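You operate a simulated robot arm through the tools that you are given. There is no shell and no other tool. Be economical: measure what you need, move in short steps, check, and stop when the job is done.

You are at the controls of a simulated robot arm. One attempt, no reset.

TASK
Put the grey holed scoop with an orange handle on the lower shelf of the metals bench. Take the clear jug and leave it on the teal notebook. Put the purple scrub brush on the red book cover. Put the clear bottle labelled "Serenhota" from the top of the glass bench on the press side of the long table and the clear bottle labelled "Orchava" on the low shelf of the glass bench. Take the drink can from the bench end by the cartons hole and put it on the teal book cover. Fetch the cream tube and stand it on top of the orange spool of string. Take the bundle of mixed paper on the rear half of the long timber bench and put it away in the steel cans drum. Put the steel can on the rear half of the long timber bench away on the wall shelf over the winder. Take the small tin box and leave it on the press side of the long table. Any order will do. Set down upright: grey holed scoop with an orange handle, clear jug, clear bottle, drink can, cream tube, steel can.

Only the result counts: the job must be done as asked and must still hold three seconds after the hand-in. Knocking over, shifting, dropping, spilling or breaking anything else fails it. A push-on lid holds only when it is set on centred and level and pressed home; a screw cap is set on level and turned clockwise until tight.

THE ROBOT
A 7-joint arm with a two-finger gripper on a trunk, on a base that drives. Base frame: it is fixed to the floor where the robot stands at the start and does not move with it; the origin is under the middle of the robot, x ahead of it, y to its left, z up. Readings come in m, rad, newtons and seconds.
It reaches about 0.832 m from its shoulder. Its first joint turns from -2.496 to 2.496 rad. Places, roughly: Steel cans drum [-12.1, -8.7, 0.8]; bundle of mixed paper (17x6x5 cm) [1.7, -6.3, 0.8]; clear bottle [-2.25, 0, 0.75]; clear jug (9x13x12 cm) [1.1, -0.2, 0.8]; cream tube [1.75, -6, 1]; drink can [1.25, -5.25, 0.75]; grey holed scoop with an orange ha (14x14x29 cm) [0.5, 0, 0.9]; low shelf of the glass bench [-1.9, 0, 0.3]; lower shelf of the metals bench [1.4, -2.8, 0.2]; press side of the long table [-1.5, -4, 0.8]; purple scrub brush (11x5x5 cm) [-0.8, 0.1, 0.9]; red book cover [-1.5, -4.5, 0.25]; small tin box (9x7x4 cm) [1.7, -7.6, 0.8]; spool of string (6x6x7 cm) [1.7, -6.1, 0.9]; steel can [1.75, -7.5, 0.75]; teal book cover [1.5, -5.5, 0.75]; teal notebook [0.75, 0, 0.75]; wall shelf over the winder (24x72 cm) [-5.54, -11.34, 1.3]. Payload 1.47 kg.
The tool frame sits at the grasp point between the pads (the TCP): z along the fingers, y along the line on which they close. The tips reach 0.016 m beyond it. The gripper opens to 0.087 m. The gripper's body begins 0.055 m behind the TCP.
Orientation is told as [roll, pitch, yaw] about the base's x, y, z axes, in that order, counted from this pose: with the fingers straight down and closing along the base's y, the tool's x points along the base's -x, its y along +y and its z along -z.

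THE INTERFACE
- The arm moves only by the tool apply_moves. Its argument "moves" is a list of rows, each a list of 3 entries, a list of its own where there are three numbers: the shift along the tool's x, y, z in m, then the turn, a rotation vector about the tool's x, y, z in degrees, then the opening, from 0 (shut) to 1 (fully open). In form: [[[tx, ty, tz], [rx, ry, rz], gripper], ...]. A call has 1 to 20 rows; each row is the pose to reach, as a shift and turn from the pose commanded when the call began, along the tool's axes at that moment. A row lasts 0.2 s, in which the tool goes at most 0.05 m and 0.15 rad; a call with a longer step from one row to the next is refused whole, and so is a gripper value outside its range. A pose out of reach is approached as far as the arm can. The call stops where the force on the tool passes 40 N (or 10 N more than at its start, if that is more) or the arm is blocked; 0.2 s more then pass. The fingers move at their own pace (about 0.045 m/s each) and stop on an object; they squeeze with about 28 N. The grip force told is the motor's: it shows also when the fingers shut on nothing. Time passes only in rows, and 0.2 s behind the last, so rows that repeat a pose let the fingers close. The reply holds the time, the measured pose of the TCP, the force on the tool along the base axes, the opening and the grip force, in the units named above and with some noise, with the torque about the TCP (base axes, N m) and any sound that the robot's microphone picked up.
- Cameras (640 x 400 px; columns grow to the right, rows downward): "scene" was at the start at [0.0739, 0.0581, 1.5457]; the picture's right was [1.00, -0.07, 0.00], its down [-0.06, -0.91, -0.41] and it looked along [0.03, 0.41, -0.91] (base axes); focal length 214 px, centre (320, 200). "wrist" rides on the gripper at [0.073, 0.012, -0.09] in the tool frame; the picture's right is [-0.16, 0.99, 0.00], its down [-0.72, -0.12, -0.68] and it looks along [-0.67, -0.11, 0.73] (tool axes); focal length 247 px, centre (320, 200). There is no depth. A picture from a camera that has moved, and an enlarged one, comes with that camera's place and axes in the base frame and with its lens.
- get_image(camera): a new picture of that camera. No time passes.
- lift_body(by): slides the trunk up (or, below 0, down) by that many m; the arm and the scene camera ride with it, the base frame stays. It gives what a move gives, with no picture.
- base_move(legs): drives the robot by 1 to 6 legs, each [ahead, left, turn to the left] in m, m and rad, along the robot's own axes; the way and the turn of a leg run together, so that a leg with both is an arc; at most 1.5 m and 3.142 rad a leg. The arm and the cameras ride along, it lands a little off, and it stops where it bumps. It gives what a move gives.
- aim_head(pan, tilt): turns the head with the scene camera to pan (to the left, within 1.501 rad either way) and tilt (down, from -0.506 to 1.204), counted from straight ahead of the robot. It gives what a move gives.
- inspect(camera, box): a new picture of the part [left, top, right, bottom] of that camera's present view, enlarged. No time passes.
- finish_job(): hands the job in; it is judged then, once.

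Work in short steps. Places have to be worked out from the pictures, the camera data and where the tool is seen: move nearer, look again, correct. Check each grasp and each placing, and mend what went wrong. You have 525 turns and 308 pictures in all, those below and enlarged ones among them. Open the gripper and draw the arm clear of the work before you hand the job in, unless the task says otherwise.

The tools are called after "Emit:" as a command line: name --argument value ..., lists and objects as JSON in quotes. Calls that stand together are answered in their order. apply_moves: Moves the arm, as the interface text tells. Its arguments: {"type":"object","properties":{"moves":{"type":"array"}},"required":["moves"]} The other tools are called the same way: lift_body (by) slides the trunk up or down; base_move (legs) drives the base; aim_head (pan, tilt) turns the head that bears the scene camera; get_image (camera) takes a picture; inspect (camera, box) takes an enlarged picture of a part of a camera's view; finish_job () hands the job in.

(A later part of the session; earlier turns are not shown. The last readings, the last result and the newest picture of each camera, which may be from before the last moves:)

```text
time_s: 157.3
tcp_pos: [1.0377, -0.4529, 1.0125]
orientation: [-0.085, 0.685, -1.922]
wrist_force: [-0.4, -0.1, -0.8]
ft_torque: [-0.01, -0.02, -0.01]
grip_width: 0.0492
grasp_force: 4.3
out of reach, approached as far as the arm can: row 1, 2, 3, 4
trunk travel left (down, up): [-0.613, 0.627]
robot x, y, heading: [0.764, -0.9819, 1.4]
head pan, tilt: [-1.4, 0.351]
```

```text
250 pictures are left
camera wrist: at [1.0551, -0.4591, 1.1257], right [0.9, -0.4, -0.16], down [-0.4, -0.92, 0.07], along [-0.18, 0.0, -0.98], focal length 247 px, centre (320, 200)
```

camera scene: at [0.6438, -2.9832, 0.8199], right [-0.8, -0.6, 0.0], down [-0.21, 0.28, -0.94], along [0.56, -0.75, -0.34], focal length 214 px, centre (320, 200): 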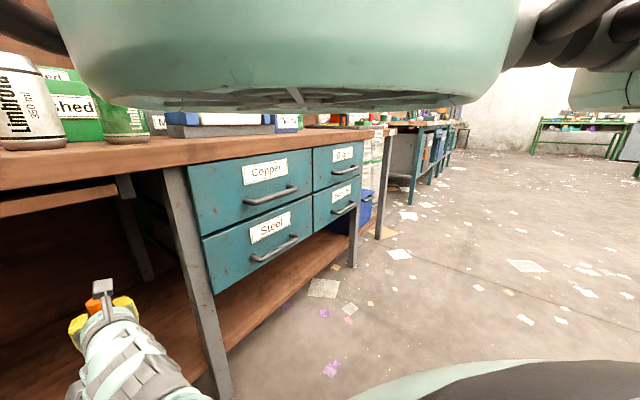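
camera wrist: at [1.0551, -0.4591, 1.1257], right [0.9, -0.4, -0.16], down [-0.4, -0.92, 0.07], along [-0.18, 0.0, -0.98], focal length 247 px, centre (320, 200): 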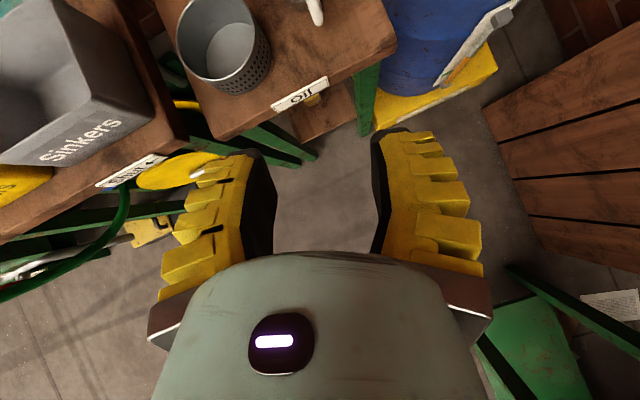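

Tool now points 50° down toward the jug side. I line it up with the handle: base forward 0.086, trunk down 0.025, then look.

Emit:
base_move --legs '[[0.086, -0.01, 0]]'

Emit:
lift_body --by -0.025

Emit:
get_image --camera "wrist"

```text
time_s: 158.4
tcp_pos: [1.0616, -0.37, 1.0116]
orientation: [-0.084, 0.687, -1.922]
wrist_force: [0.8, 0.5, -0.4]
ft_torque: [-0.02, -0.03, 0.01]
grip_width: 0.0493
grasp_force: 3.8
trunk travel left (down, up): [-0.613, 0.627]
robot x, y, heading: [0.786, -0.8998, 1.4]
head pan, tilt: [-1.4, 0.351]
```

```text
time_s: 159.1
tcp_pos: [1.0613, -0.3691, 0.9872]
orientation: [-0.083, 0.69, -1.923]
wrist_force: [-0.2, -0.3, -0.4]
ft_torque: [0.02, 0.0, 0.01]
grip_width: 0.0491
grasp_force: 3.8
trunk travel left (down, up): [-0.588, 0.652]
robot x, y, heading: [0.7886, -0.9007, 1.405]
head pan, tilt: [-1.4, 0.351]
```

```text
249 pictures are left
camera wrist: at [1.0797, -0.376, 1.1009], right [0.9, -0.4, -0.16], down [-0.4, -0.92, 0.07], along [-0.18, 0.0, -0.98], focal length 247 px, centre (320, 200)
```

wrist: 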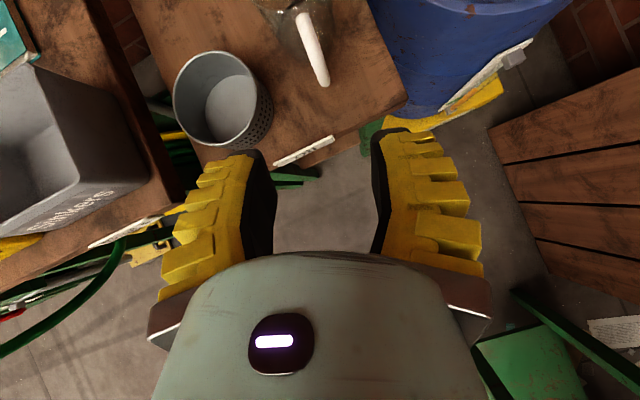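

Aligned. I advance along the tool axis in two stages: 0.15 first, and look.

Emit:
apply_moves --moves '[[[0.004, 0, 0.04], [0, 0, 0], 0.5], [[0.009, 0, 0.08], [0, 0, 0], 0.5], [[0.009, 0, 0.12], [0, 0, 0], 0.5], [[0.009, 0, 0.15], [0, 0, 0], 0.5], [[0.009, 0, 0.15], [0, 0, 0], 0.5]]'

Emit:
get_image --camera "wrist"

```text
time_s: 160.3
tcp_pos: [1.0825, -0.2811, 0.8935]
orientation: [-0.084, 0.69, -1.922]
wrist_force: [-0.4, 0.1, 0.4]
ft_torque: [-0.01, -0.01, -0.01]
grip_width: 0.0493
grasp_force: 3.6
out of reach, approached as far as the arm can: row 4, 5
trunk travel left (down, up): [-0.588, 0.652]
robot x, y, heading: [0.7884, -0.9005, 1.4]
head pan, tilt: [-1.4, 0.351]
```

```text
248 pictures are left
camera wrist: at [1.0996, -0.2882, 1.0071], right [0.9, -0.4, -0.16], down [-0.4, -0.92, 0.07], along [-0.18, 0.0, -0.98], focal length 247 px, centre (320, 200)
```

wrist: 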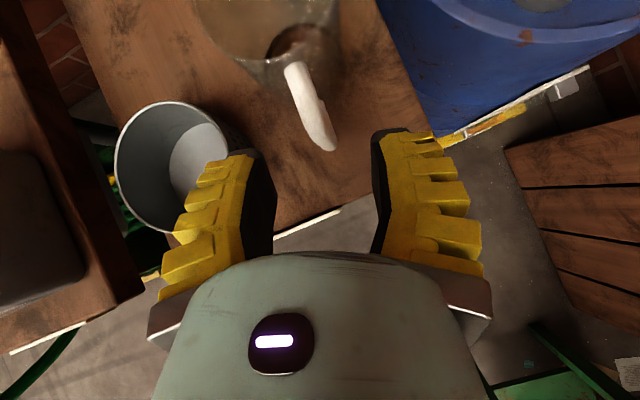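

I narrow the fingers a little, nudge the base 4 cm forward and lower 4 cm onto the bar.

Emit:
apply_moves --moves '[[[0, 0, 0], [0, 0, 0], 0.4], [[0, 0, 0], [0, 0, 0], 0.4]]'

Emit:
base_move --legs '[[0.04, -0.001, 0]]'

Emit:
lift_body --by -0.04

Emit:
get_image --camera "wrist"

```text
time_s: 160.9
tcp_pos: [1.0811, -0.282, 0.8934]
orientation: [-0.084, 0.688, -1.921]
wrist_force: [-0.7, 0.4, 0.3]
ft_torque: [-0.02, -0.01, -0.02]
grip_width: 0.0408
grasp_force: 3.4
trunk travel left (down, up): [-0.588, 0.652]
robot x, y, heading: [0.7845, -0.9001, 1.403]
head pan, tilt: [-1.4, 0.351]
```

```text
time_s: 161.8
tcp_pos: [1.0902, -0.2418, 0.8949]
orientation: [-0.083, 0.689, -1.923]
wrist_force: [-0.2, 0.7, -0.3]
ft_torque: [0.0, 0.02, 0.03]
grip_width: 0.041
grasp_force: 4.4
trunk travel left (down, up): [-0.588, 0.652]
robot x, y, heading: [0.793, -0.8642, 1.403]
head pan, tilt: [-1.4, 0.351]
```

```text
time_s: 162.6
tcp_pos: [1.0897, -0.2421, 0.8537]
orientation: [-0.084, 0.69, -1.923]
wrist_force: [-0.4, 0.5, 0.1]
ft_torque: [-0.01, 0.0, 0.01]
grip_width: 0.0406
grasp_force: 4.3
trunk travel left (down, up): [-0.548, 0.692]
robot x, y, heading: [0.7964, -0.8626, 1.401]
head pan, tilt: [-1.4, 0.351]
```

```text
247 pictures are left
camera wrist: at [1.1076, -0.2491, 0.9673], right [0.9, -0.4, -0.16], down [-0.4, -0.92, 0.07], along [-0.18, 0.0, -0.98], focal length 247 px, centre (320, 200)
```

wrist: 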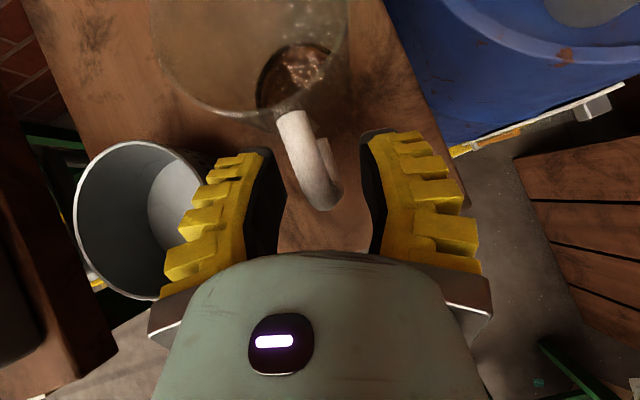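

Handle lies right between the fingers. Close and lift 4 cm.

Emit:
apply_moves --moves '[[[0, 0, 0], [0, 0, 0], 0.2], [[0, 0, 0], [0, 0, 0], 0], [[0, 0, 0], [0, 0, 0], 0], [[0, 0, 0], [0, 0, 0], 0], [[0, 0, 0], [0, 0, 0], 0]]'

Emit:
lift_body --by 0.05

Emit:
get_image --camera "wrist"

```text
time_s: 163.8
tcp_pos: [1.0898, -0.2415, 0.8535]
orientation: [-0.083, 0.69, -1.922]
wrist_force: [-1.5, -1.3, 4.2]
ft_torque: [0.09, -0.1, 0.01]
grip_width: 0.0099
grasp_force: 27.8
trunk travel left (down, up): [-0.548, 0.692]
robot x, y, heading: [0.7963, -0.8618, 1.402]
head pan, tilt: [-1.4, 0.351]
```

```text
time_s: 164.8
tcp_pos: [1.09, -0.2425, 0.9031]
orientation: [-0.084, 0.688, -1.921]
wrist_force: [0.4, 0.0, -2.2]
ft_torque: [-0.11, 0.03, 0.01]
grip_width: 0.0061
grasp_force: 28.6
trunk travel left (down, up): [-0.598, 0.642]
robot x, y, heading: [0.7959, -0.8599, 1.401]
head pan, tilt: [-1.4, 0.351]
```

```text
246 pictures are left
camera wrist: at [1.1074, -0.2497, 1.0166], right [0.9, -0.4, -0.16], down [-0.4, -0.91, 0.07], along [-0.18, 0.0, -0.98], focal length 247 px, centre (320, 200)
```

wrist: 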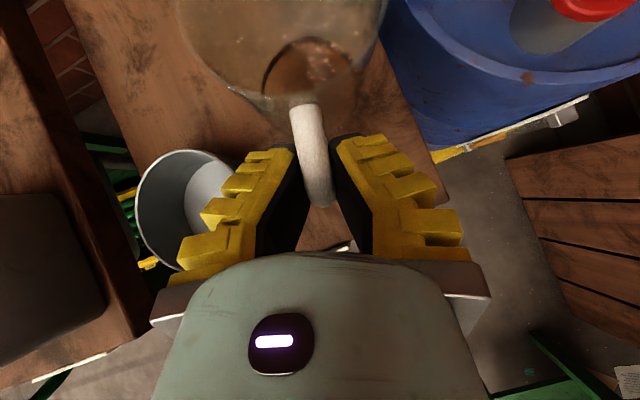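

Held. I raise 0.22 and shift the base left so the jug comes toward the notebook, then look.

Emit:
lift_body --by 0.22

Emit:
base_move --legs '[[0.0, 0.385, 0]]'

Emit:
get_image --camera "wrist"

```text
time_s: 167.1
tcp_pos: [1.0884, -0.2428, 1.1231]
orientation: [-0.083, 0.688, -1.921]
wrist_force: [-0.3, -0.3, -1.4]
ft_torque: [-0.09, 0.02, -0.02]
grip_width: 0.0061
grasp_force: 28.0
trunk travel left (down, up): [-0.818, 0.422]
robot x, y, heading: [0.7955, -0.8587, 1.398]
head pan, tilt: [-1.4, 0.351]
```

```text
time_s: 169.5
tcp_pos: [0.7103, -0.1779, 1.1229]
orientation: [-0.084, 0.687, -1.921]
wrist_force: [0.0, 0.8, -0.4]
ft_torque: [-0.11, -0.01, -0.02]
grip_width: 0.0063
grasp_force: 28.4
trunk travel left (down, up): [-0.818, 0.422]
robot x, y, heading: [0.4167, -0.799, 1.401]
head pan, tilt: [-1.4, 0.351]
```

```text
245 pictures are left
camera wrist: at [0.7271, -0.1847, 1.2369], right [0.9, -0.4, -0.16], down [-0.4, -0.92, 0.07], along [-0.18, 0.0, -0.98], focal length 247 px, centre (320, 200)
```

wrist: 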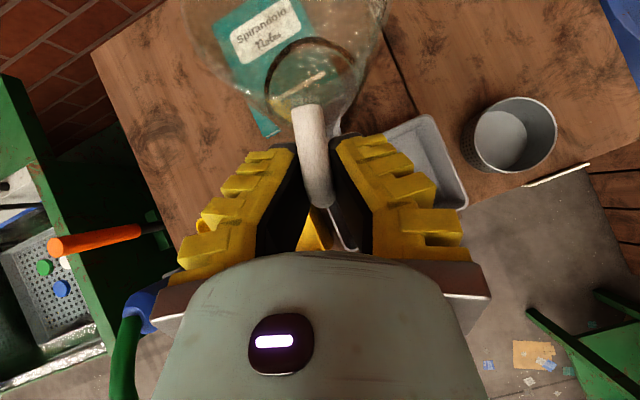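

Notebook spans x 0.62–0.79, y -0.055–0.17 (centre ≈(0.705,0.058)); jug base centre is at TCP+(0.013,0.078). I move so the base is centred, then lower.

Emit:
base_move --legs '[[0.153, 0.045, 0]]'

Emit:
lift_body --by -0.18

Emit:
get_image --camera "wrist"

```text
time_s: 170.9
tcp_pos: [0.6902, -0.0195, 1.1232]
orientation: [-0.084, 0.687, -1.92]
wrist_force: [0.4, 0.4, -2.1]
ft_torque: [-0.13, 0.01, -0.03]
grip_width: 0.0059
grasp_force: 28.0
trunk travel left (down, up): [-0.818, 0.422]
robot x, y, heading: [0.3961, -0.6449, 1.402]
head pan, tilt: [-1.4, 0.351]
```

```text
time_s: 172.9
tcp_pos: [0.6893, -0.0213, 0.9414]
orientation: [-0.084, 0.688, -1.92]
wrist_force: [0.5, 0.0, -2.4]
ft_torque: [-0.16, 0.0, 0.0]
grip_width: 0.0061
grasp_force: 28.0
trunk travel left (down, up): [-0.638, 0.602]
robot x, y, heading: [0.3941, -0.6389, 1.403]
head pan, tilt: [-1.4, 0.351]
```

```text
244 pictures are left
camera wrist: at [0.7075, -0.027, 1.057], right [0.9, -0.4, -0.16], down [-0.4, -0.92, 0.07], along [-0.18, 0.0, -0.98], focal length 247 px, centre (320, 200)
```

wrist: 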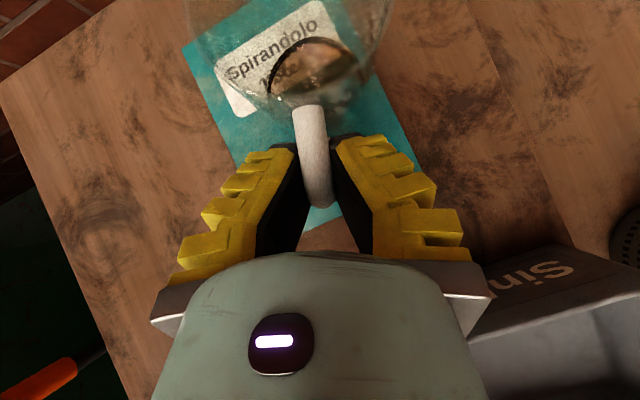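

Centred over the notebook. I lower in steps until contact.

Emit:
lift_body --by -0.055

Emit:
lift_body --by -0.01

Emit:
lift_body --by -0.006

```text
time_s: 173.9
tcp_pos: [0.6899, -0.0196, 0.8873]
orientation: [-0.083, 0.69, -1.92]
wrist_force: [1.8, 0.9, 2.6]
ft_torque: [0.06, -0.03, 0.0]
grip_width: 0.0061
grasp_force: 27.2
trunk travel left (down, up): [-0.583, 0.657]
robot x, y, heading: [0.3955, -0.6395, 1.404]
head pan, tilt: [-1.4, 0.351]
```

```text
time_s: 174.4
tcp_pos: [0.6922, -0.015, 0.8861]
orientation: [-0.081, 0.713, -1.917]
wrist_force: [0.2, 0.6, 9.7]
ft_torque: [0.2, -0.12, 0.01]
grip_width: 0.006
grasp_force: 28.5
trunk travel left (down, up): [-0.574, 0.666]
robot x, y, heading: [0.3935, -0.6379, 1.403]
head pan, tilt: [-1.4, 0.351]
stopped: the force on the tool passed its limit at 44 N (the readings are from after the stop); the commanded pose is now the measured one
```

```text
time_s: 174.9
tcp_pos: [0.6922, -0.013, 0.8862]
orientation: [-0.079, 0.727, -1.915]
wrist_force: [0.9, 0.6, 10.3]
ft_torque: [0.27, -0.11, -0.03]
grip_width: 0.0059
grasp_force: 28.2
trunk travel left (down, up): [-0.569, 0.671]
robot x, y, heading: [0.3951, -0.6415, 1.406]
head pan, tilt: [-1.4, 0.351]
stopped: the force on the tool passed its limit at 44 N (the readings are from after the stop); the commanded pose is now the measured one
```

Contact at TCP z≈0.887. I relax 6 mm and open.

Emit:
lift_body --by 0.005

Emit:
apply_moves --moves '[[[0, 0, 0], [0, 0, 0], 0.15], [[0, 0, 0], [0, 0, 0], 0.3], [[0, 0, 0], [0, 0, 0], 0.45], [[0, 0, 0], [0, 0, 0], 0.5], [[0, 0, 0], [0, 0, 0], 0.5]]'

Emit:
get_image --camera "wrist"

```text
time_s: 175.4
tcp_pos: [0.6912, -0.0142, 0.8877]
orientation: [-0.082, 0.719, -1.915]
wrist_force: [-0.5, 0.5, 0.6]
ft_torque: [0.02, 0.0, 0.01]
grip_width: 0.0059
grasp_force: 28.1
trunk travel left (down, up): [-0.574, 0.666]
robot x, y, heading: [0.395, -0.6394, 1.401]
head pan, tilt: [-1.4, 0.351]
```

```text
time_s: 176.6
tcp_pos: [0.6901, -0.0153, 0.8882]
orientation: [-0.081, 0.718, -1.915]
wrist_force: [0.3, -0.2, -0.2]
ft_torque: [0.01, 0.0, 0.03]
grip_width: 0.0492
grasp_force: 4.1
trunk travel left (down, up): [-0.574, 0.666]
robot x, y, heading: [0.3969, -0.6408, 1.4]
head pan, tilt: [-1.4, 0.351]
```

```text
243 pictures are left
camera wrist: at [0.7077, -0.025, 1.0023], right [0.9, -0.4, -0.16], down [-0.39, -0.92, 0.04], along [-0.17, 0.03, -0.99], focal length 247 px, centre (320, 200)
```

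wrist: 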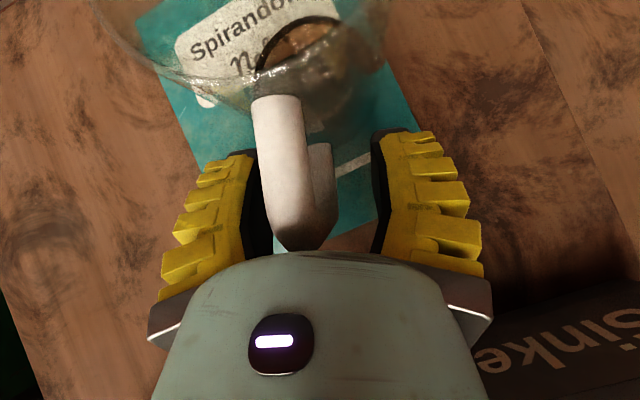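

Released. I back out along the tool axis, then verify.

Emit:
apply_moves --moves '[[[0, 0, -0.03], [0, 0, 0], 0.5], [[0, 0, -0.06], [0, 0, 0], 0.5], [[0, 0, -0.09], [0, 0, 0], 0.5]]'

Emit:
lift_body --by 0.2

Emit:
get_image --camera "wrist"

```text
time_s: 177.4
tcp_pos: [0.6766, -0.0714, 0.9563]
orientation: [-0.08, 0.721, -1.916]
wrist_force: [-0.1, -0.1, 0.4]
ft_torque: [0.02, -0.01, 0.03]
grip_width: 0.049
grasp_force: 3.8
trunk travel left (down, up): [-0.574, 0.666]
robot x, y, heading: [0.3978, -0.6404, 1.404]
head pan, tilt: [-1.4, 0.351]
```

```text
time_s: 179.6
tcp_pos: [0.6777, -0.0729, 1.1548]
orientation: [-0.082, 0.718, -1.915]
wrist_force: [-0.6, -0.4, 0.4]
ft_torque: [0.01, 0.0, -0.01]
grip_width: 0.049
grasp_force: 4.0
trunk travel left (down, up): [-0.774, 0.466]
robot x, y, heading: [0.3951, -0.6409, 1.405]
head pan, tilt: [-1.4, 0.351]
```

```text
242 pictures are left
camera wrist: at [0.6942, -0.0825, 1.2693], right [0.9, -0.4, -0.16], down [-0.39, -0.92, 0.04], along [-0.17, 0.03, -0.99], focal length 247 px, centre (320, 200)
```

wrist: 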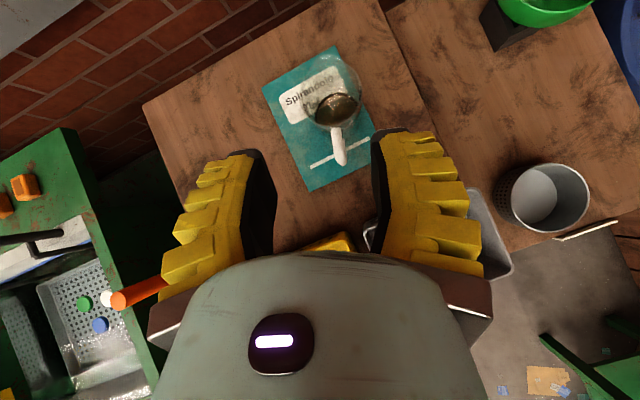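

Jug is done. Next the purple brush near (-0.8,0.1). I back off and drive left along the wall benches, keeping the posture, and look.

Emit:
base_move --legs '[[-0.355, -0.06, 0], [-0.24, 1.38, 0]]'

Emit:
get_image --camera "wrist"

Emit:
aim_head --pan 0.9 --tilt -0.25

Emit:
aim_head --pan 0.9 --tilt 0.45

Emit:
get_image --camera "scene"

```text
time_s: 188.4
tcp_pos: [-0.71, -0.4358, 1.1549]
orientation: [-0.08, 0.72, -1.924]
wrist_force: [-0.1, 1.0, 0.4]
ft_torque: [0.01, 0.03, 0.0]
grip_width: 0.0491
grasp_force: 3.6
trunk travel left (down, up): [-0.774, 0.466]
robot x, y, heading: [-0.9947, -0.999, 1.396]
head pan, tilt: [-1.4, 0.351]
```

```text
241 pictures are left
camera wrist: at [-0.6927, -0.4461, 1.2694], right [0.9, -0.4, -0.16], down [-0.4, -0.91, 0.04], along [-0.17, 0.03, -0.99], focal length 247 px, centre (320, 200)
```

wrist: 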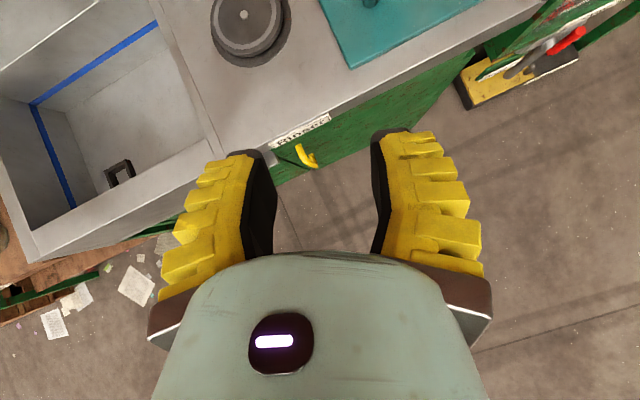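

```text
time_s: 190.6
tcp_pos: [-0.7093, -0.437, 1.1553]
orientation: [-0.079, 0.718, -1.925]
wrist_force: [0.2, 0.1, 1.3]
ft_torque: [-0.01, -0.03, 0.03]
grip_width: 0.0489
grasp_force: 4.7
trunk travel left (down, up): [-0.774, 0.466]
robot x, y, heading: [-0.9963, -1.0002, 1.394]
head pan, tilt: [0.901, -0.25]
```

```text
time_s: 191.7
tcp_pos: [-0.7098, -0.4358, 1.1556]
orientation: [-0.08, 0.719, -1.923]
wrist_force: [-0.6, 0.7, 0.2]
ft_torque: [0.0, 0.0, -0.01]
grip_width: 0.049
grasp_force: 3.7
trunk travel left (down, up): [-0.774, 0.466]
robot x, y, heading: [-0.9941, -1.0024, 1.396]
head pan, tilt: [0.901, 0.45]
```

```text
240 pictures are left
camera scene: at [-1.0505, -0.8687, 1.472], right [0.7, 0.71, 0.0], down [0.28, -0.27, -0.92], along [-0.66, 0.65, -0.39], focal length 214 px, centre (320, 200)
```

scene: 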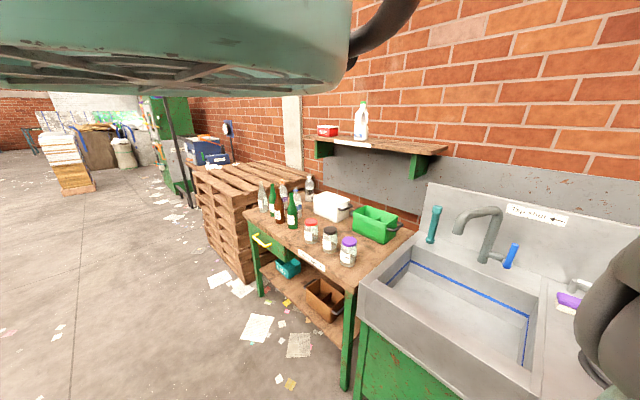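

Brush lies behind the sink around (-0.83,0.15). I move the wrist camera over it.

Emit:
base_move --legs '[[0.324, 0.179, 0]]'

Emit:
get_image --camera "wrist"

```text
time_s: 194.0
tcp_pos: [-0.8282, -0.0851, 1.1545]
orientation: [-0.08, 0.72, -1.924]
wrist_force: [0.2, 0.4, -0.1]
ft_torque: [0.01, -0.01, 0.06]
grip_width: 0.0492
grasp_force: 3.9
trunk travel left (down, up): [-0.774, 0.466]
robot x, y, heading: [-1.1138, -0.6488, 1.398]
head pan, tilt: [0.901, 0.45]
```

```text
239 pictures are left
camera wrist: at [-0.8117, -0.0949, 1.2695], right [0.9, -0.4, -0.16], down [-0.4, -0.91, 0.04], along [-0.17, 0.03, -0.99], focal length 247 px, centre (320, 200)
```

wrist: 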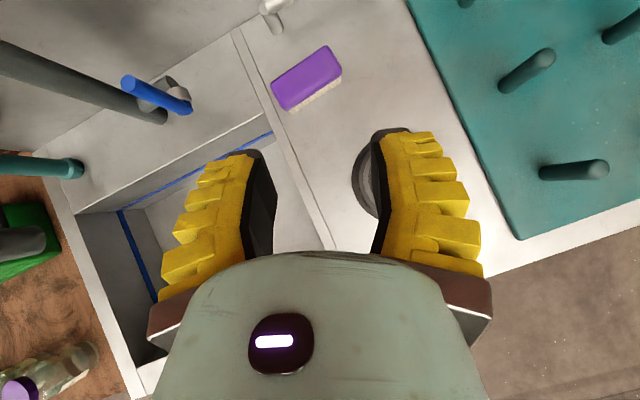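

The brush's long axis runs along x, so I need the jaws closing along y: go fully vertical and yaw 90° back. Pitch first.

Emit:
apply_moves --moves '[[[0, 0, 0], [0, -8, 0], 0.8], [[0, 0, 0], [0, -16, 0], 1], [[0, 0, 0], [0, -24, 0], 1], [[0, 0, 0], [0, -32, 0], 1], [[0, 0, 0], [0, -40, 0], 1], [[0, 0, 0], [0, -41.5, 0], 1]]'

Emit:
apply_moves --moves '[[[0, 0, 0], [0, 0, 8], 1], [[0, 0, 0], [0, 0, 16], 1], [[0, 0, 0], [0, 0, 24], 1], [[0, 0, 0], [0, 0, 32], 1], [[0, 0, 0], [0, 0, 40], 1], [[0, 0, 0], [0, 0, 48], 1], [[0, 0, 0], [0, 0, 56], 1], [[0, 0, 0], [0, 0, 64], 1], [[0, 0, 0], [0, 0, 72], 1], [[0, 0, 0], [0, 0, 80], 1], [[0, 0, 0], [0, 0, 80], 1]]'

Emit:
get_image --camera "wrist"

```text
time_s: 195.4
tcp_pos: [-0.8593, -0.114, 1.0657]
orientation: [-0.059, 0.024, -1.873]
wrist_force: [-0.3, -0.2, 0.7]
ft_torque: [0.0, 0.01, 0.03]
grip_width: 0.0869
grasp_force: 0.1
out of reach, approached as far as the arm can: row 4, 5, 6
trunk travel left (down, up): [-0.774, 0.466]
robot x, y, heading: [-1.1182, -0.6466, 1.391]
head pan, tilt: [0.901, 0.45]
```

```text
time_s: 197.8
tcp_pos: [-0.876, -0.1046, 1.0587]
orientation: [-0.006, -0.061, 3.013]
wrist_force: [0.2, -0.1, 0.2]
ft_torque: [0.0, -0.01, 0.01]
grip_width: 0.087
grasp_force: 0.0
out of reach, approached as far as the arm can: row 1, 2, 3, 4, 5, 6, 7, 8, 9, 10, 11
trunk travel left (down, up): [-0.774, 0.466]
robot x, y, heading: [-1.1164, -0.6517, 1.392]
head pan, tilt: [0.901, 0.45]
```

```text
238 pictures are left
camera wrist: at [-0.8003, -0.1289, 1.1434], right [-0.28, -0.96, 0.0], down [-0.66, 0.2, 0.72], along [-0.69, 0.2, -0.69], focal length 247 px, centre (320, 200)
```

wrist: 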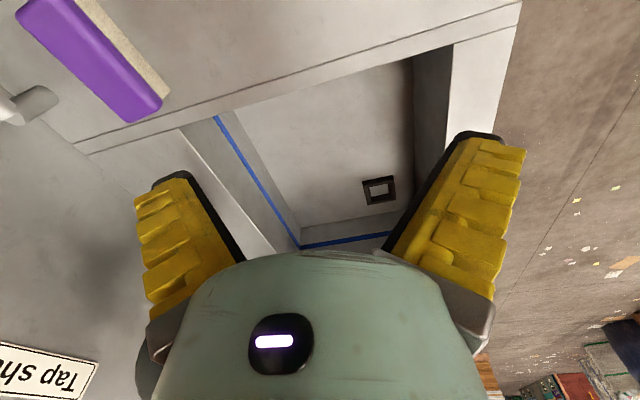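

Jaws now close along y. I level the tool and drive so the TCP is over the brush at about (-0.815,0.09).

Emit:
apply_moves --moves '[[[0, 0, 0], [0, 3.2, 0], 1], [[0, 0, 0], [0, 3.2, 0], 1]]'

Emit:
base_move --legs '[[0.16, -0.025, 0]]'

Emit:
get_image --camera "wrist"

```text
time_s: 198.4
tcp_pos: [-0.8768, -0.1062, 1.0592]
orientation: [-0.008, -0.003, 3.015]
wrist_force: [0.0, -0.1, 0.5]
ft_torque: [-0.01, -0.01, 0.01]
grip_width: 0.0869
grasp_force: 0.0
trunk travel left (down, up): [-0.774, 0.466]
robot x, y, heading: [-1.1134, -0.6543, 1.396]
head pan, tilt: [0.901, 0.45]
```

```text
time_s: 199.8
tcp_pos: [-0.8241, 0.048, 1.0586]
orientation: [-0.008, -0.004, 3.014]
wrist_force: [-0.3, -0.4, 0.2]
ft_torque: [-0.02, -0.01, -0.03]
grip_width: 0.0871
grasp_force: 0.1
trunk travel left (down, up): [-0.774, 0.466]
robot x, y, heading: [-1.0628, -0.4981, 1.397]
head pan, tilt: [0.901, 0.45]
```

```text
237 pictures are left
camera wrist: at [-0.7524, 0.0253, 1.1471], right [-0.28, -0.96, -0.01], down [-0.7, 0.2, 0.68], along [-0.66, 0.2, -0.73], focal length 247 px, centre (320, 200)
```

wrist: 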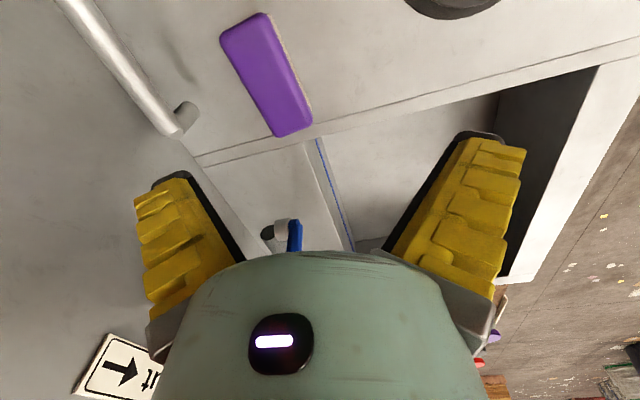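

Brush centre ≈(-0.814,0.097), axis turned 6.5°. I turn the tool 14° to match, shift over it, and lower 0.12.

Emit:
apply_moves --moves '[[[0, 0, 0], [0, 0, -7], 1], [[0, 0, 0], [0, 0, -13.8], 1], [[0, 0, 0], [0, 0, -13.8], 1]]'

Emit:
base_move --legs '[[0.05, -0.002, 0]]'

Emit:
lift_body --by -0.11

Emit:
get_image --camera "wrist"

```text
time_s: 200.6
tcp_pos: [-0.8235, 0.0463, 1.0587]
orientation: [-0.01, -0.002, -3.026]
wrist_force: [-0.1, 0.4, 0.7]
ft_torque: [0.0, -0.02, -0.01]
grip_width: 0.087
grasp_force: 0.1
trunk travel left (down, up): [-0.774, 0.466]
robot x, y, heading: [-1.062, -0.4991, 1.396]
head pan, tilt: [0.901, 0.45]
```

```text
time_s: 201.6
tcp_pos: [-0.8129, 0.0969, 1.0581]
orientation: [-0.011, -0.002, -3.028]
wrist_force: [0.3, -0.5, 0.4]
ft_torque: [0.0, 0.04, 0.0]
grip_width: 0.0869
grasp_force: 0.0
trunk travel left (down, up): [-0.774, 0.466]
robot x, y, heading: [-1.0517, -0.4476, 1.396]
head pan, tilt: [0.901, 0.45]
```

```text
time_s: 203.0
tcp_pos: [-0.813, 0.0959, 0.9475]
orientation: [-0.01, 0.001, -3.028]
wrist_force: [-0.1, 0.5, -0.6]
ft_torque: [-0.01, -0.03, -0.02]
grip_width: 0.087
grasp_force: 0.0
trunk travel left (down, up): [-0.664, 0.576]
robot x, y, heading: [-1.0532, -0.446, 1.392]
head pan, tilt: [0.901, 0.45]
```

```text
236 pictures are left
camera wrist: at [-0.7388, 0.0915, 1.0374], right [-0.04, -1.0, -0.01], down [-0.73, 0.03, 0.68], along [-0.68, 0.04, -0.73], focal length 247 px, centre (320, 200)
```

wrist: 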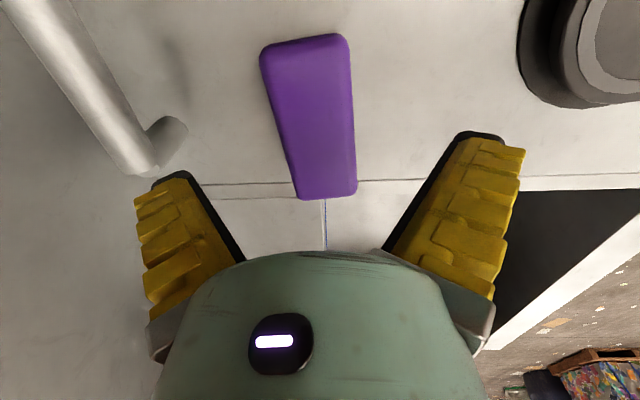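

Nicely centred. Brush top looks about z≈0.85; I lower 0.1 and check.

Emit:
lift_body --by -0.1

Emit:
get_image --camera "wrist"

```text
time_s: 204.2
tcp_pos: [-0.8119, 0.0982, 0.8554]
orientation: [-0.016, 0.001, -3.027]
wrist_force: [-1.3, 1.9, 12.6]
ft_torque: [-0.52, -0.18, -0.15]
grip_width: 0.0876
grasp_force: 0.1
trunk travel left (down, up): [-0.566, 0.674]
robot x, y, heading: [-1.0537, -0.4465, 1.391]
head pan, tilt: [0.901, 0.45]
stopped: the force on the tool passed its limit at 51 N (the readings are from after the stop); the commanded pose is now the measured one
```

```text
235 pictures are left
camera wrist: at [-0.7387, 0.0938, 0.9431], right [-0.04, -1.0, -0.01], down [-0.73, 0.02, 0.68], along [-0.68, 0.04, -0.73], focal length 247 px, centre (320, 200)
```

wrist: 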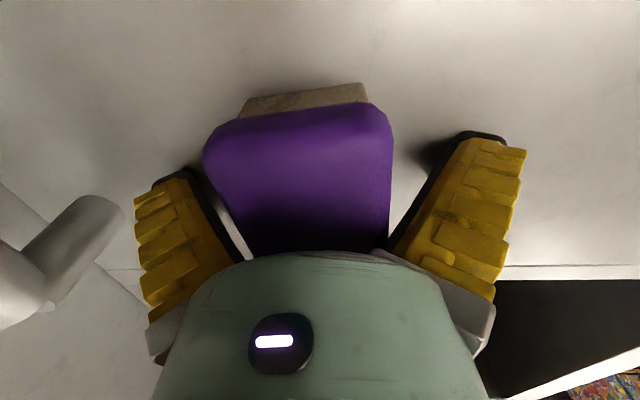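

The tips touched the counter (z≈0.84). Raise 5 mm and close on the brush.

Emit:
lift_body --by 0.006

Emit:
apply_moves --moves '[[[0, 0, 0], [0, 0, 0], 0.6], [[0, 0, 0], [0, 0, 0], 0.4], [[0, 0, 0], [0, 0, 0], 0], [[0, 0, 0], [0, 0, 0], 0], [[0, 0, 0], [0, 0, 0], 0]]'

Emit:
lift_body --by 0.25

Emit:
get_image --camera "wrist"

```text
time_s: 204.7
tcp_pos: [-0.8138, 0.0964, 0.8583]
orientation: [-0.011, 0.0, -3.027]
wrist_force: [-0.6, 0.6, 1.0]
ft_torque: [0.01, -0.01, 0.02]
grip_width: 0.0869
grasp_force: 0.1
trunk travel left (down, up): [-0.572, 0.668]
robot x, y, heading: [-1.0482, -0.4484, 1.401]
head pan, tilt: [0.901, 0.45]
```

```text
time_s: 206.0
tcp_pos: [-0.811, 0.0968, 0.862]
orientation: [-0.01, 0.004, -3.026]
wrist_force: [-5.1, -13.2, 40.5]
ft_torque: [-1.27, 0.01, 0.0]
grip_width: 0.0633
grasp_force: 28.2
trunk travel left (down, up): [-0.572, 0.668]
robot x, y, heading: [-1.0526, -0.448, 1.397]
head pan, tilt: [0.901, 0.45]
stopped in row 5: the force on the tool passed its limit at 41 N (the readings are from after the stop); the commanded pose is now the measured one
```

```text
time_s: 208.6
tcp_pos: [-0.8124, 0.0961, 1.11]
orientation: [-0.011, 0.001, -3.026]
wrist_force: [0.3, -0.2, -2.0]
ft_torque: [0.0, -0.01, 0.02]
grip_width: 0.0497
grasp_force: 27.9
trunk travel left (down, up): [-0.822, 0.418]
robot x, y, heading: [-1.049, -0.4471, 1.398]
head pan, tilt: [0.901, 0.45]
```

```text
234 pictures are left
camera wrist: at [-0.7389, 0.0914, 1.1981], right [-0.04, -1.0, -0.01], down [-0.73, 0.03, 0.68], along [-0.68, 0.04, -0.73], focal length 247 px, centre (320, 200)
```

wrist: 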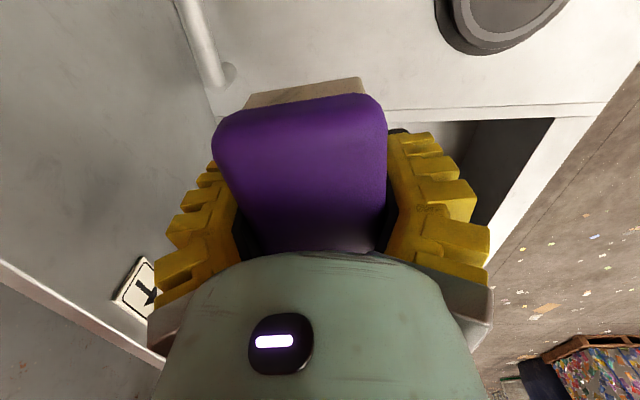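

Brush held (50 mm). I back away and turn to face +x so the head can look toward the long table.

Emit:
base_move --legs '[[-0.75, 0, 0], [0, 0, -1.4]]'

Emit:
aim_head --pan -1.4 --tilt -0.25

Emit:
aim_head --pan -1.4 --tilt 0.35

Emit:
get_image --camera "scene"

```text
time_s: 216.2
tcp_pos: [-0.6088, -1.3432, 1.1091]
orientation: [-0.012, 0.0, 1.854]
wrist_force: [0.3, -0.3, -1.0]
ft_torque: [-0.02, -0.01, 0.0]
grip_width: 0.0494
grasp_force: 27.9
trunk travel left (down, up): [-0.822, 0.418]
robot x, y, heading: [-1.1864, -1.199, -0.007]
head pan, tilt: [0.901, 0.45]
```

```text
time_s: 218.3
tcp_pos: [-0.6078, -1.3413, 1.1085]
orientation: [-0.01, 0.0, 1.854]
wrist_force: [-0.6, 0.0, -1.1]
ft_torque: [-0.02, -0.02, 0.0]
grip_width: 0.0489
grasp_force: 27.8
trunk travel left (down, up): [-0.822, 0.418]
robot x, y, heading: [-1.1803, -1.2012, -0.007]
head pan, tilt: [-1.4, -0.25]
```

```text
time_s: 219.3
tcp_pos: [-0.6076, -1.3428, 1.1093]
orientation: [-0.01, -0.001, 1.854]
wrist_force: [0.8, 0.3, -1.0]
ft_torque: [0.01, 0.01, 0.0]
grip_width: 0.049
grasp_force: 28.0
trunk travel left (down, up): [-0.822, 0.418]
robot x, y, heading: [-1.1861, -1.1984, -0.012]
head pan, tilt: [-1.4, 0.351]
```

```text
233 pictures are left
camera scene: at [-1.0991, -1.2918, 1.5245], right [-0.99, -0.16, 0.0], down [-0.06, 0.34, -0.94], along [0.15, -0.93, -0.34], focal length 214 px, centre (320, 200)
```

scene: 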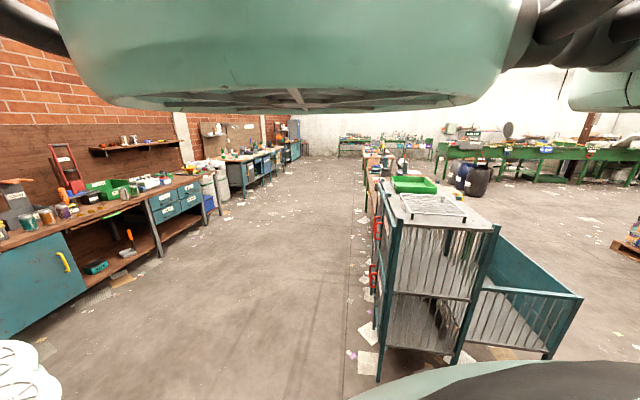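

The long table is behind the wire cages on the right. I drive to (-0.5,-3.8), turn to heading π/2 and look left at the table.

Emit:
base_move --legs '[[0.35, -1.3, 0], [0.35, -1.3, 0], [0, 0, 1.58]]'

Emit:
aim_head --pan 1.3 --tilt -0.25

Emit:
aim_head --pan 1.3 --tilt 0.5

Emit:
get_image --camera "scene"

```text
time_s: 236.2
tcp_pos: [-0.3656, -3.2059, 1.1083]
orientation: [-0.01, -0.001, -2.833]
wrist_force: [0.1, 0.0, -1.6]
ft_torque: [0.03, 0.0, -0.04]
grip_width: 0.0491
grasp_force: 27.3
trunk travel left (down, up): [-0.822, 0.418]
robot x, y, heading: [-0.4937, -3.7877, 1.588]
head pan, tilt: [-1.4, 0.351]
```

```text
time_s: 238.6
tcp_pos: [-0.3665, -3.2059, 1.1088]
orientation: [-0.01, 0.0, -2.834]
wrist_force: [0.3, -0.3, -1.0]
ft_torque: [0.01, -0.03, 0.0]
grip_width: 0.0494
grasp_force: 28.1
trunk travel left (down, up): [-0.822, 0.418]
robot x, y, heading: [-0.4954, -3.7817, 1.589]
head pan, tilt: [1.3, -0.25]
```

```text
time_s: 239.7
tcp_pos: [-0.3659, -3.2055, 1.1097]
orientation: [-0.011, 0.0, -2.834]
wrist_force: [-0.1, 1.1, -0.7]
ft_torque: [0.0, -0.03, 0.01]
grip_width: 0.049
grasp_force: 28.2
trunk travel left (down, up): [-0.822, 0.418]
robot x, y, heading: [-0.4939, -3.7855, 1.587]
head pan, tilt: [1.3, 0.499]
```

```text
232 pictures are left
camera scene: at [-0.585, -3.6945, 1.5108], right [0.25, 0.97, 0.0], down [0.46, -0.12, -0.88], along [-0.85, 0.22, -0.48], focal length 214 px, centre (320, 200)
```

scene: 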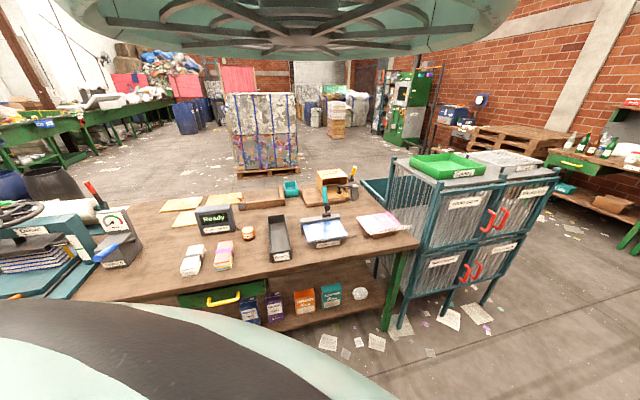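

Good view. The red book must be on the lower shelf further left. I move 0.6 m south, lower the trunk and look again.

Emit:
base_move --legs '[[-0.65, -0.25, 0]]'

Emit:
lift_body --by -0.35

Emit:
get_image --camera "scene"

```text
time_s: 243.5
tcp_pos: [-0.1032, -3.85, 1.1089]
orientation: [-0.009, 0.001, -2.838]
wrist_force: [1.0, 0.1, -1.3]
ft_torque: [0.01, 0.02, -0.01]
grip_width: 0.0492
grasp_force: 28.7
trunk travel left (down, up): [-0.822, 0.418]
robot x, y, heading: [-0.2373, -4.4246, 1.579]
head pan, tilt: [1.3, 0.499]
```

```text
time_s: 246.9
tcp_pos: [-0.1029, -3.8489, 0.7587]
orientation: [-0.011, 0.001, -2.838]
wrist_force: [-0.4, -0.4, -1.3]
ft_torque: [0.01, -0.01, 0.02]
grip_width: 0.0493
grasp_force: 28.1
trunk travel left (down, up): [-0.472, 0.768]
robot x, y, heading: [-0.2355, -4.429, 1.585]
head pan, tilt: [1.3, 0.499]
```

```text
231 pictures are left
camera scene: at [-0.3248, -4.337, 1.1608], right [0.25, 0.97, 0.0], down [0.46, -0.12, -0.88], along [-0.85, 0.22, -0.48], focal length 214 px, centre (320, 200)
```

scene: 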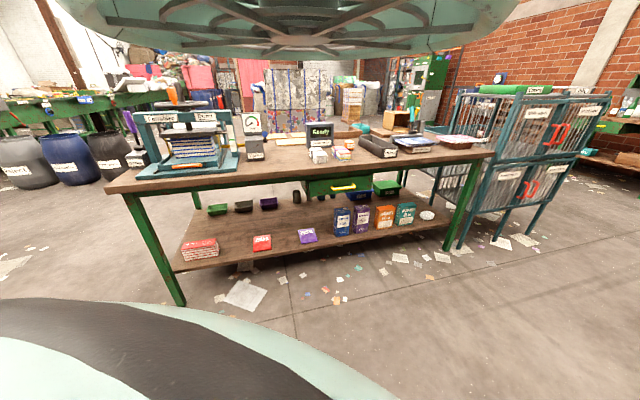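

The red book lies on the lower shelf near its front edge at about (-1.46,-4.43). I zoom in.

Emit:
inspect --camera "scene" --box '[150, 150, 350, 275]'

```text
3.20 times, centred on (250, 212) of scene
camera zoom: at [-0.3248, -4.337, 1.1608], right [0.25, 0.97, 0.0], down [0.46, -0.12, -0.88], along [-0.85, 0.22, -0.48], focal length 686 px, centre (544, 160)
```

zoom: 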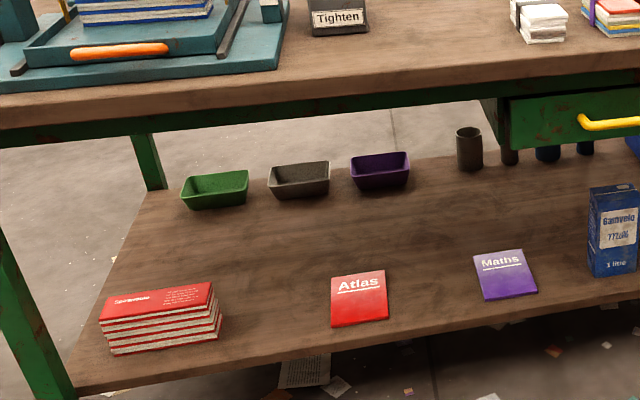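

The "Atlas" red cover lies at (-1.455,-4.43) on the shelf, front edge x≈-1.32. I'll stage the brush on the tabletop at about (-1.33,-4.3) and regrasp tilted. Turn to face the table and yaw the wrist back.

Emit:
lift_body --by 0.3

Emit:
base_move --legs '[[0, 0, 1.55]]'

Emit:
apply_moves --moves '[[[0, 0, 0], [0, 0, -8], 0], [[0, 0, 0], [0, 0, -16], 0], [[0, 0, 0], [0, 0, -24], 0], [[0, 0, 0], [0, 0, -32], 0], [[0, 0, 0], [0, 0, -40], 0], [[0, 0, 0], [0, 0, -48], 0], [[0, 0, 0], [0, 0, -56], 0], [[0, 0, 0], [0, 0, -64], 0], [[0, 0, 0], [0, 0, -72], 0], [[0, 0, 0], [0, 0, -72], 0]]'

Emit:
get_image --camera "wrist"

```text
time_s: 249.9
tcp_pos: [-0.1023, -3.848, 1.0588]
orientation: [-0.011, 0.0, -2.837]
wrist_force: [0.9, -0.5, -0.7]
ft_torque: [0.0, 0.0, 0.02]
grip_width: 0.0491
grasp_force: 27.9
trunk travel left (down, up): [-0.772, 0.468]
robot x, y, heading: [-0.2397, -4.4293, 1.582]
head pan, tilt: [1.3, 0.499]
```

```text
time_s: 254.0
tcp_pos: [-0.8122, -4.2803, 1.0589]
orientation: [-0.008, 0.0, -1.294]
wrist_force: [-0.2, -0.3, -0.2]
ft_torque: [0.0, 0.01, -0.03]
grip_width: 0.0496
grasp_force: 27.8
trunk travel left (down, up): [-0.772, 0.468]
robot x, y, heading: [-0.2374, -4.4279, 3.122]
head pan, tilt: [1.3, 0.499]
```

```text
time_s: 256.2
tcp_pos: [-0.8111, -4.2817, 1.0577]
orientation: [-0.002, 0.013, -0.039]
wrist_force: [0.0, 0.8, -0.7]
ft_torque: [0.0, 0.03, 0.05]
grip_width: 0.0492
grasp_force: 28.1
trunk travel left (down, up): [-0.772, 0.468]
robot x, y, heading: [-0.2341, -4.4275, 3.129]
head pan, tilt: [1.3, 0.499]
```

```text
229 pictures are left
camera wrist: at [-0.8807, -4.2674, 1.1476], right [0.2, 0.98, 0.0], down [0.73, -0.14, 0.67], along [0.66, -0.13, -0.74], focal length 247 px, centre (320, 200)
```

wrist: 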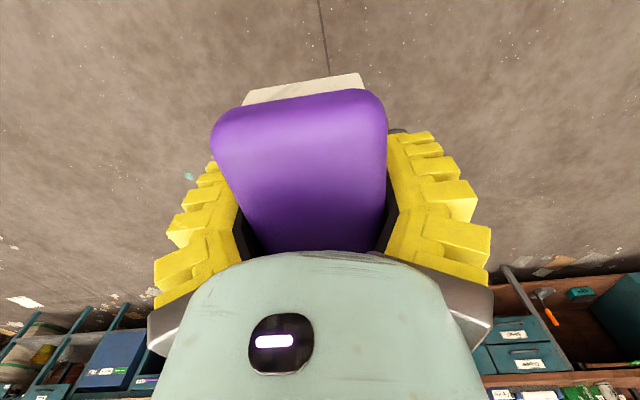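

x_t now points outward. I drive 0.5 m toward the table, bringing the brush over (-1.31,-4.24).

Emit:
base_move --legs '[[0.5, -0.04, 0]]'

Emit:
get_image --camera "wrist"

Emit:
aim_head --pan 0.6 --tilt 0.3

Emit:
get_image --camera "scene"

```text
time_s: 259.2
tcp_pos: [-1.31, -4.2329, 1.0563]
orientation: [-0.001, 0.014, -0.04]
wrist_force: [-0.4, 0.0, -1.4]
ft_torque: [0.01, 0.04, 0.01]
grip_width: 0.0493
grasp_force: 27.6
trunk travel left (down, up): [-0.772, 0.468]
robot x, y, heading: [-0.7369, -4.3781, 3.127]
head pan, tilt: [1.3, 0.499]
```

```text
228 pictures are left
camera wrist: at [-1.3803, -4.2195, 1.1476], right [0.2, 0.98, 0.0], down [0.73, -0.14, 0.67], along [0.66, -0.14, -0.74], focal length 247 px, centre (320, 200)
```

wrist: 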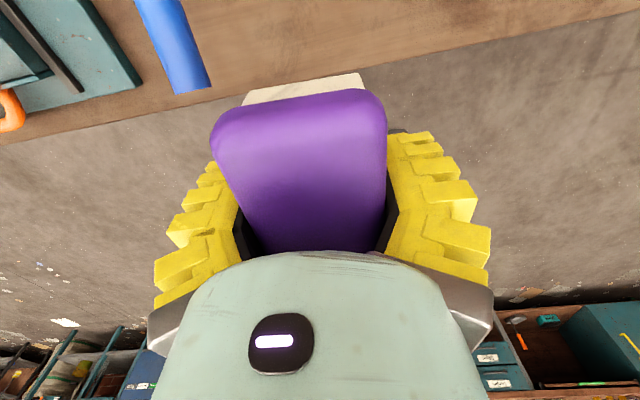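

```text
time_s: 260.3
tcp_pos: [-1.3083, -4.2343, 1.058]
orientation: [-0.001, 0.014, -0.039]
wrist_force: [-0.1, -0.1, -0.7]
ft_torque: [-0.02, 0.02, -0.01]
grip_width: 0.0495
grasp_force: 27.8
trunk travel left (down, up): [-0.772, 0.468]
robot x, y, heading: [-0.7371, -4.3791, 3.128]
head pan, tilt: [0.6, 0.3]
```

```text
227 pictures are left
camera scene: at [-0.859, -4.4571, 1.4718], right [-0.82, 0.58, 0.0], down [0.21, 0.3, -0.93], along [-0.54, -0.76, -0.37], focal length 214 px, centre (320, 200)
```

scene: 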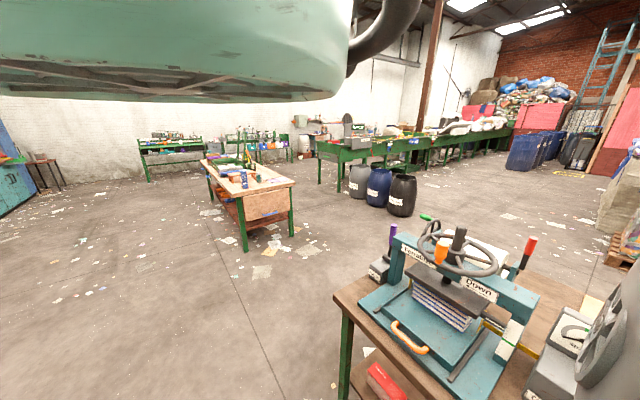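

The table edge is at x≈-1.29, so I go 0.1 m further (free gap between gauge lever y≈-4.38 and paper bundles y≈-4.08), then lower.

Emit:
base_move --legs '[[0.09, 0, 0]]'

Emit:
lift_body --by -0.18

Emit:
get_image --camera "wrist"

```text
time_s: 261.4
tcp_pos: [-1.3982, -4.2322, 1.0585]
orientation: [-0.002, 0.014, -0.043]
wrist_force: [-0.3, -0.4, -0.3]
ft_torque: [-0.02, 0.01, 0.03]
grip_width: 0.0495
grasp_force: 27.7
trunk travel left (down, up): [-0.772, 0.468]
robot x, y, heading: [-0.8238, -4.3777, 3.126]
head pan, tilt: [0.6, 0.3]
```

```text
time_s: 263.4
tcp_pos: [-1.3984, -4.2317, 0.8788]
orientation: [-0.003, 0.013, -0.041]
wrist_force: [0.2, 0.5, -0.5]
ft_torque: [-0.02, 0.0, 0.02]
grip_width: 0.0493
grasp_force: 28.3
trunk travel left (down, up): [-0.592, 0.648]
robot x, y, heading: [-0.8236, -4.3789, 3.126]
head pan, tilt: [0.6, 0.3]
```

```text
226 pictures are left
camera wrist: at [-1.469, -4.2177, 0.9678], right [0.2, 0.98, 0.0], down [0.73, -0.14, 0.67], along [0.66, -0.14, -0.74], focal length 247 px, centre (320, 200)
```

wrist: 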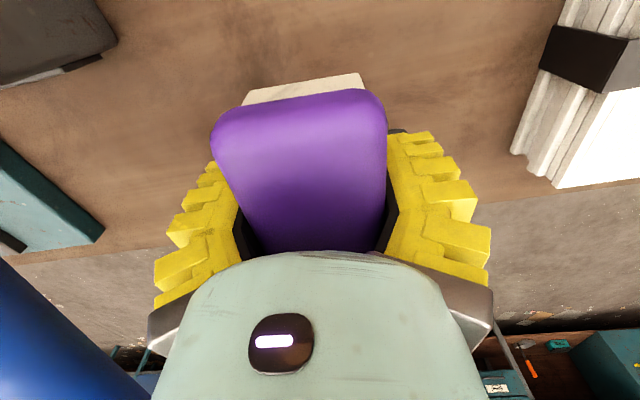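

Clear on both sides. I lower in small steps to contact.

Emit:
lift_body --by -0.04

Emit:
lift_body --by -0.015

Emit:
lift_body --by -0.01

```text
time_s: 264.2
tcp_pos: [-1.3969, -4.2324, 0.838]
orientation: [-0.001, 0.014, -0.04]
wrist_force: [-0.1, -0.3, -1.4]
ft_torque: [-0.01, -0.01, 0.04]
grip_width: 0.0488
grasp_force: 28.0
trunk travel left (down, up): [-0.552, 0.688]
robot x, y, heading: [-0.8221, -4.379, 3.126]
head pan, tilt: [0.6, 0.3]
```

```text
time_s: 264.8
tcp_pos: [-1.3979, -4.2314, 0.823]
orientation: [-0.001, 0.013, -0.043]
wrist_force: [-0.2, 0.1, -1.2]
ft_torque: [0.03, -0.02, -0.03]
grip_width: 0.0492
grasp_force: 28.7
trunk travel left (down, up): [-0.537, 0.703]
robot x, y, heading: [-0.8223, -4.38, 3.125]
head pan, tilt: [0.6, 0.3]
```

```text
time_s: 265.4
tcp_pos: [-1.3988, -4.2316, 0.8152]
orientation: [-0.002, 0.013, -0.04]
wrist_force: [15.2, -3.5, 32.9]
ft_torque: [0.3, -0.37, -0.11]
grip_width: 0.0493
grasp_force: 27.3
trunk travel left (down, up): [-0.527, 0.713]
robot x, y, heading: [-0.8227, -4.3785, 3.125]
head pan, tilt: [0.6, 0.3]
```

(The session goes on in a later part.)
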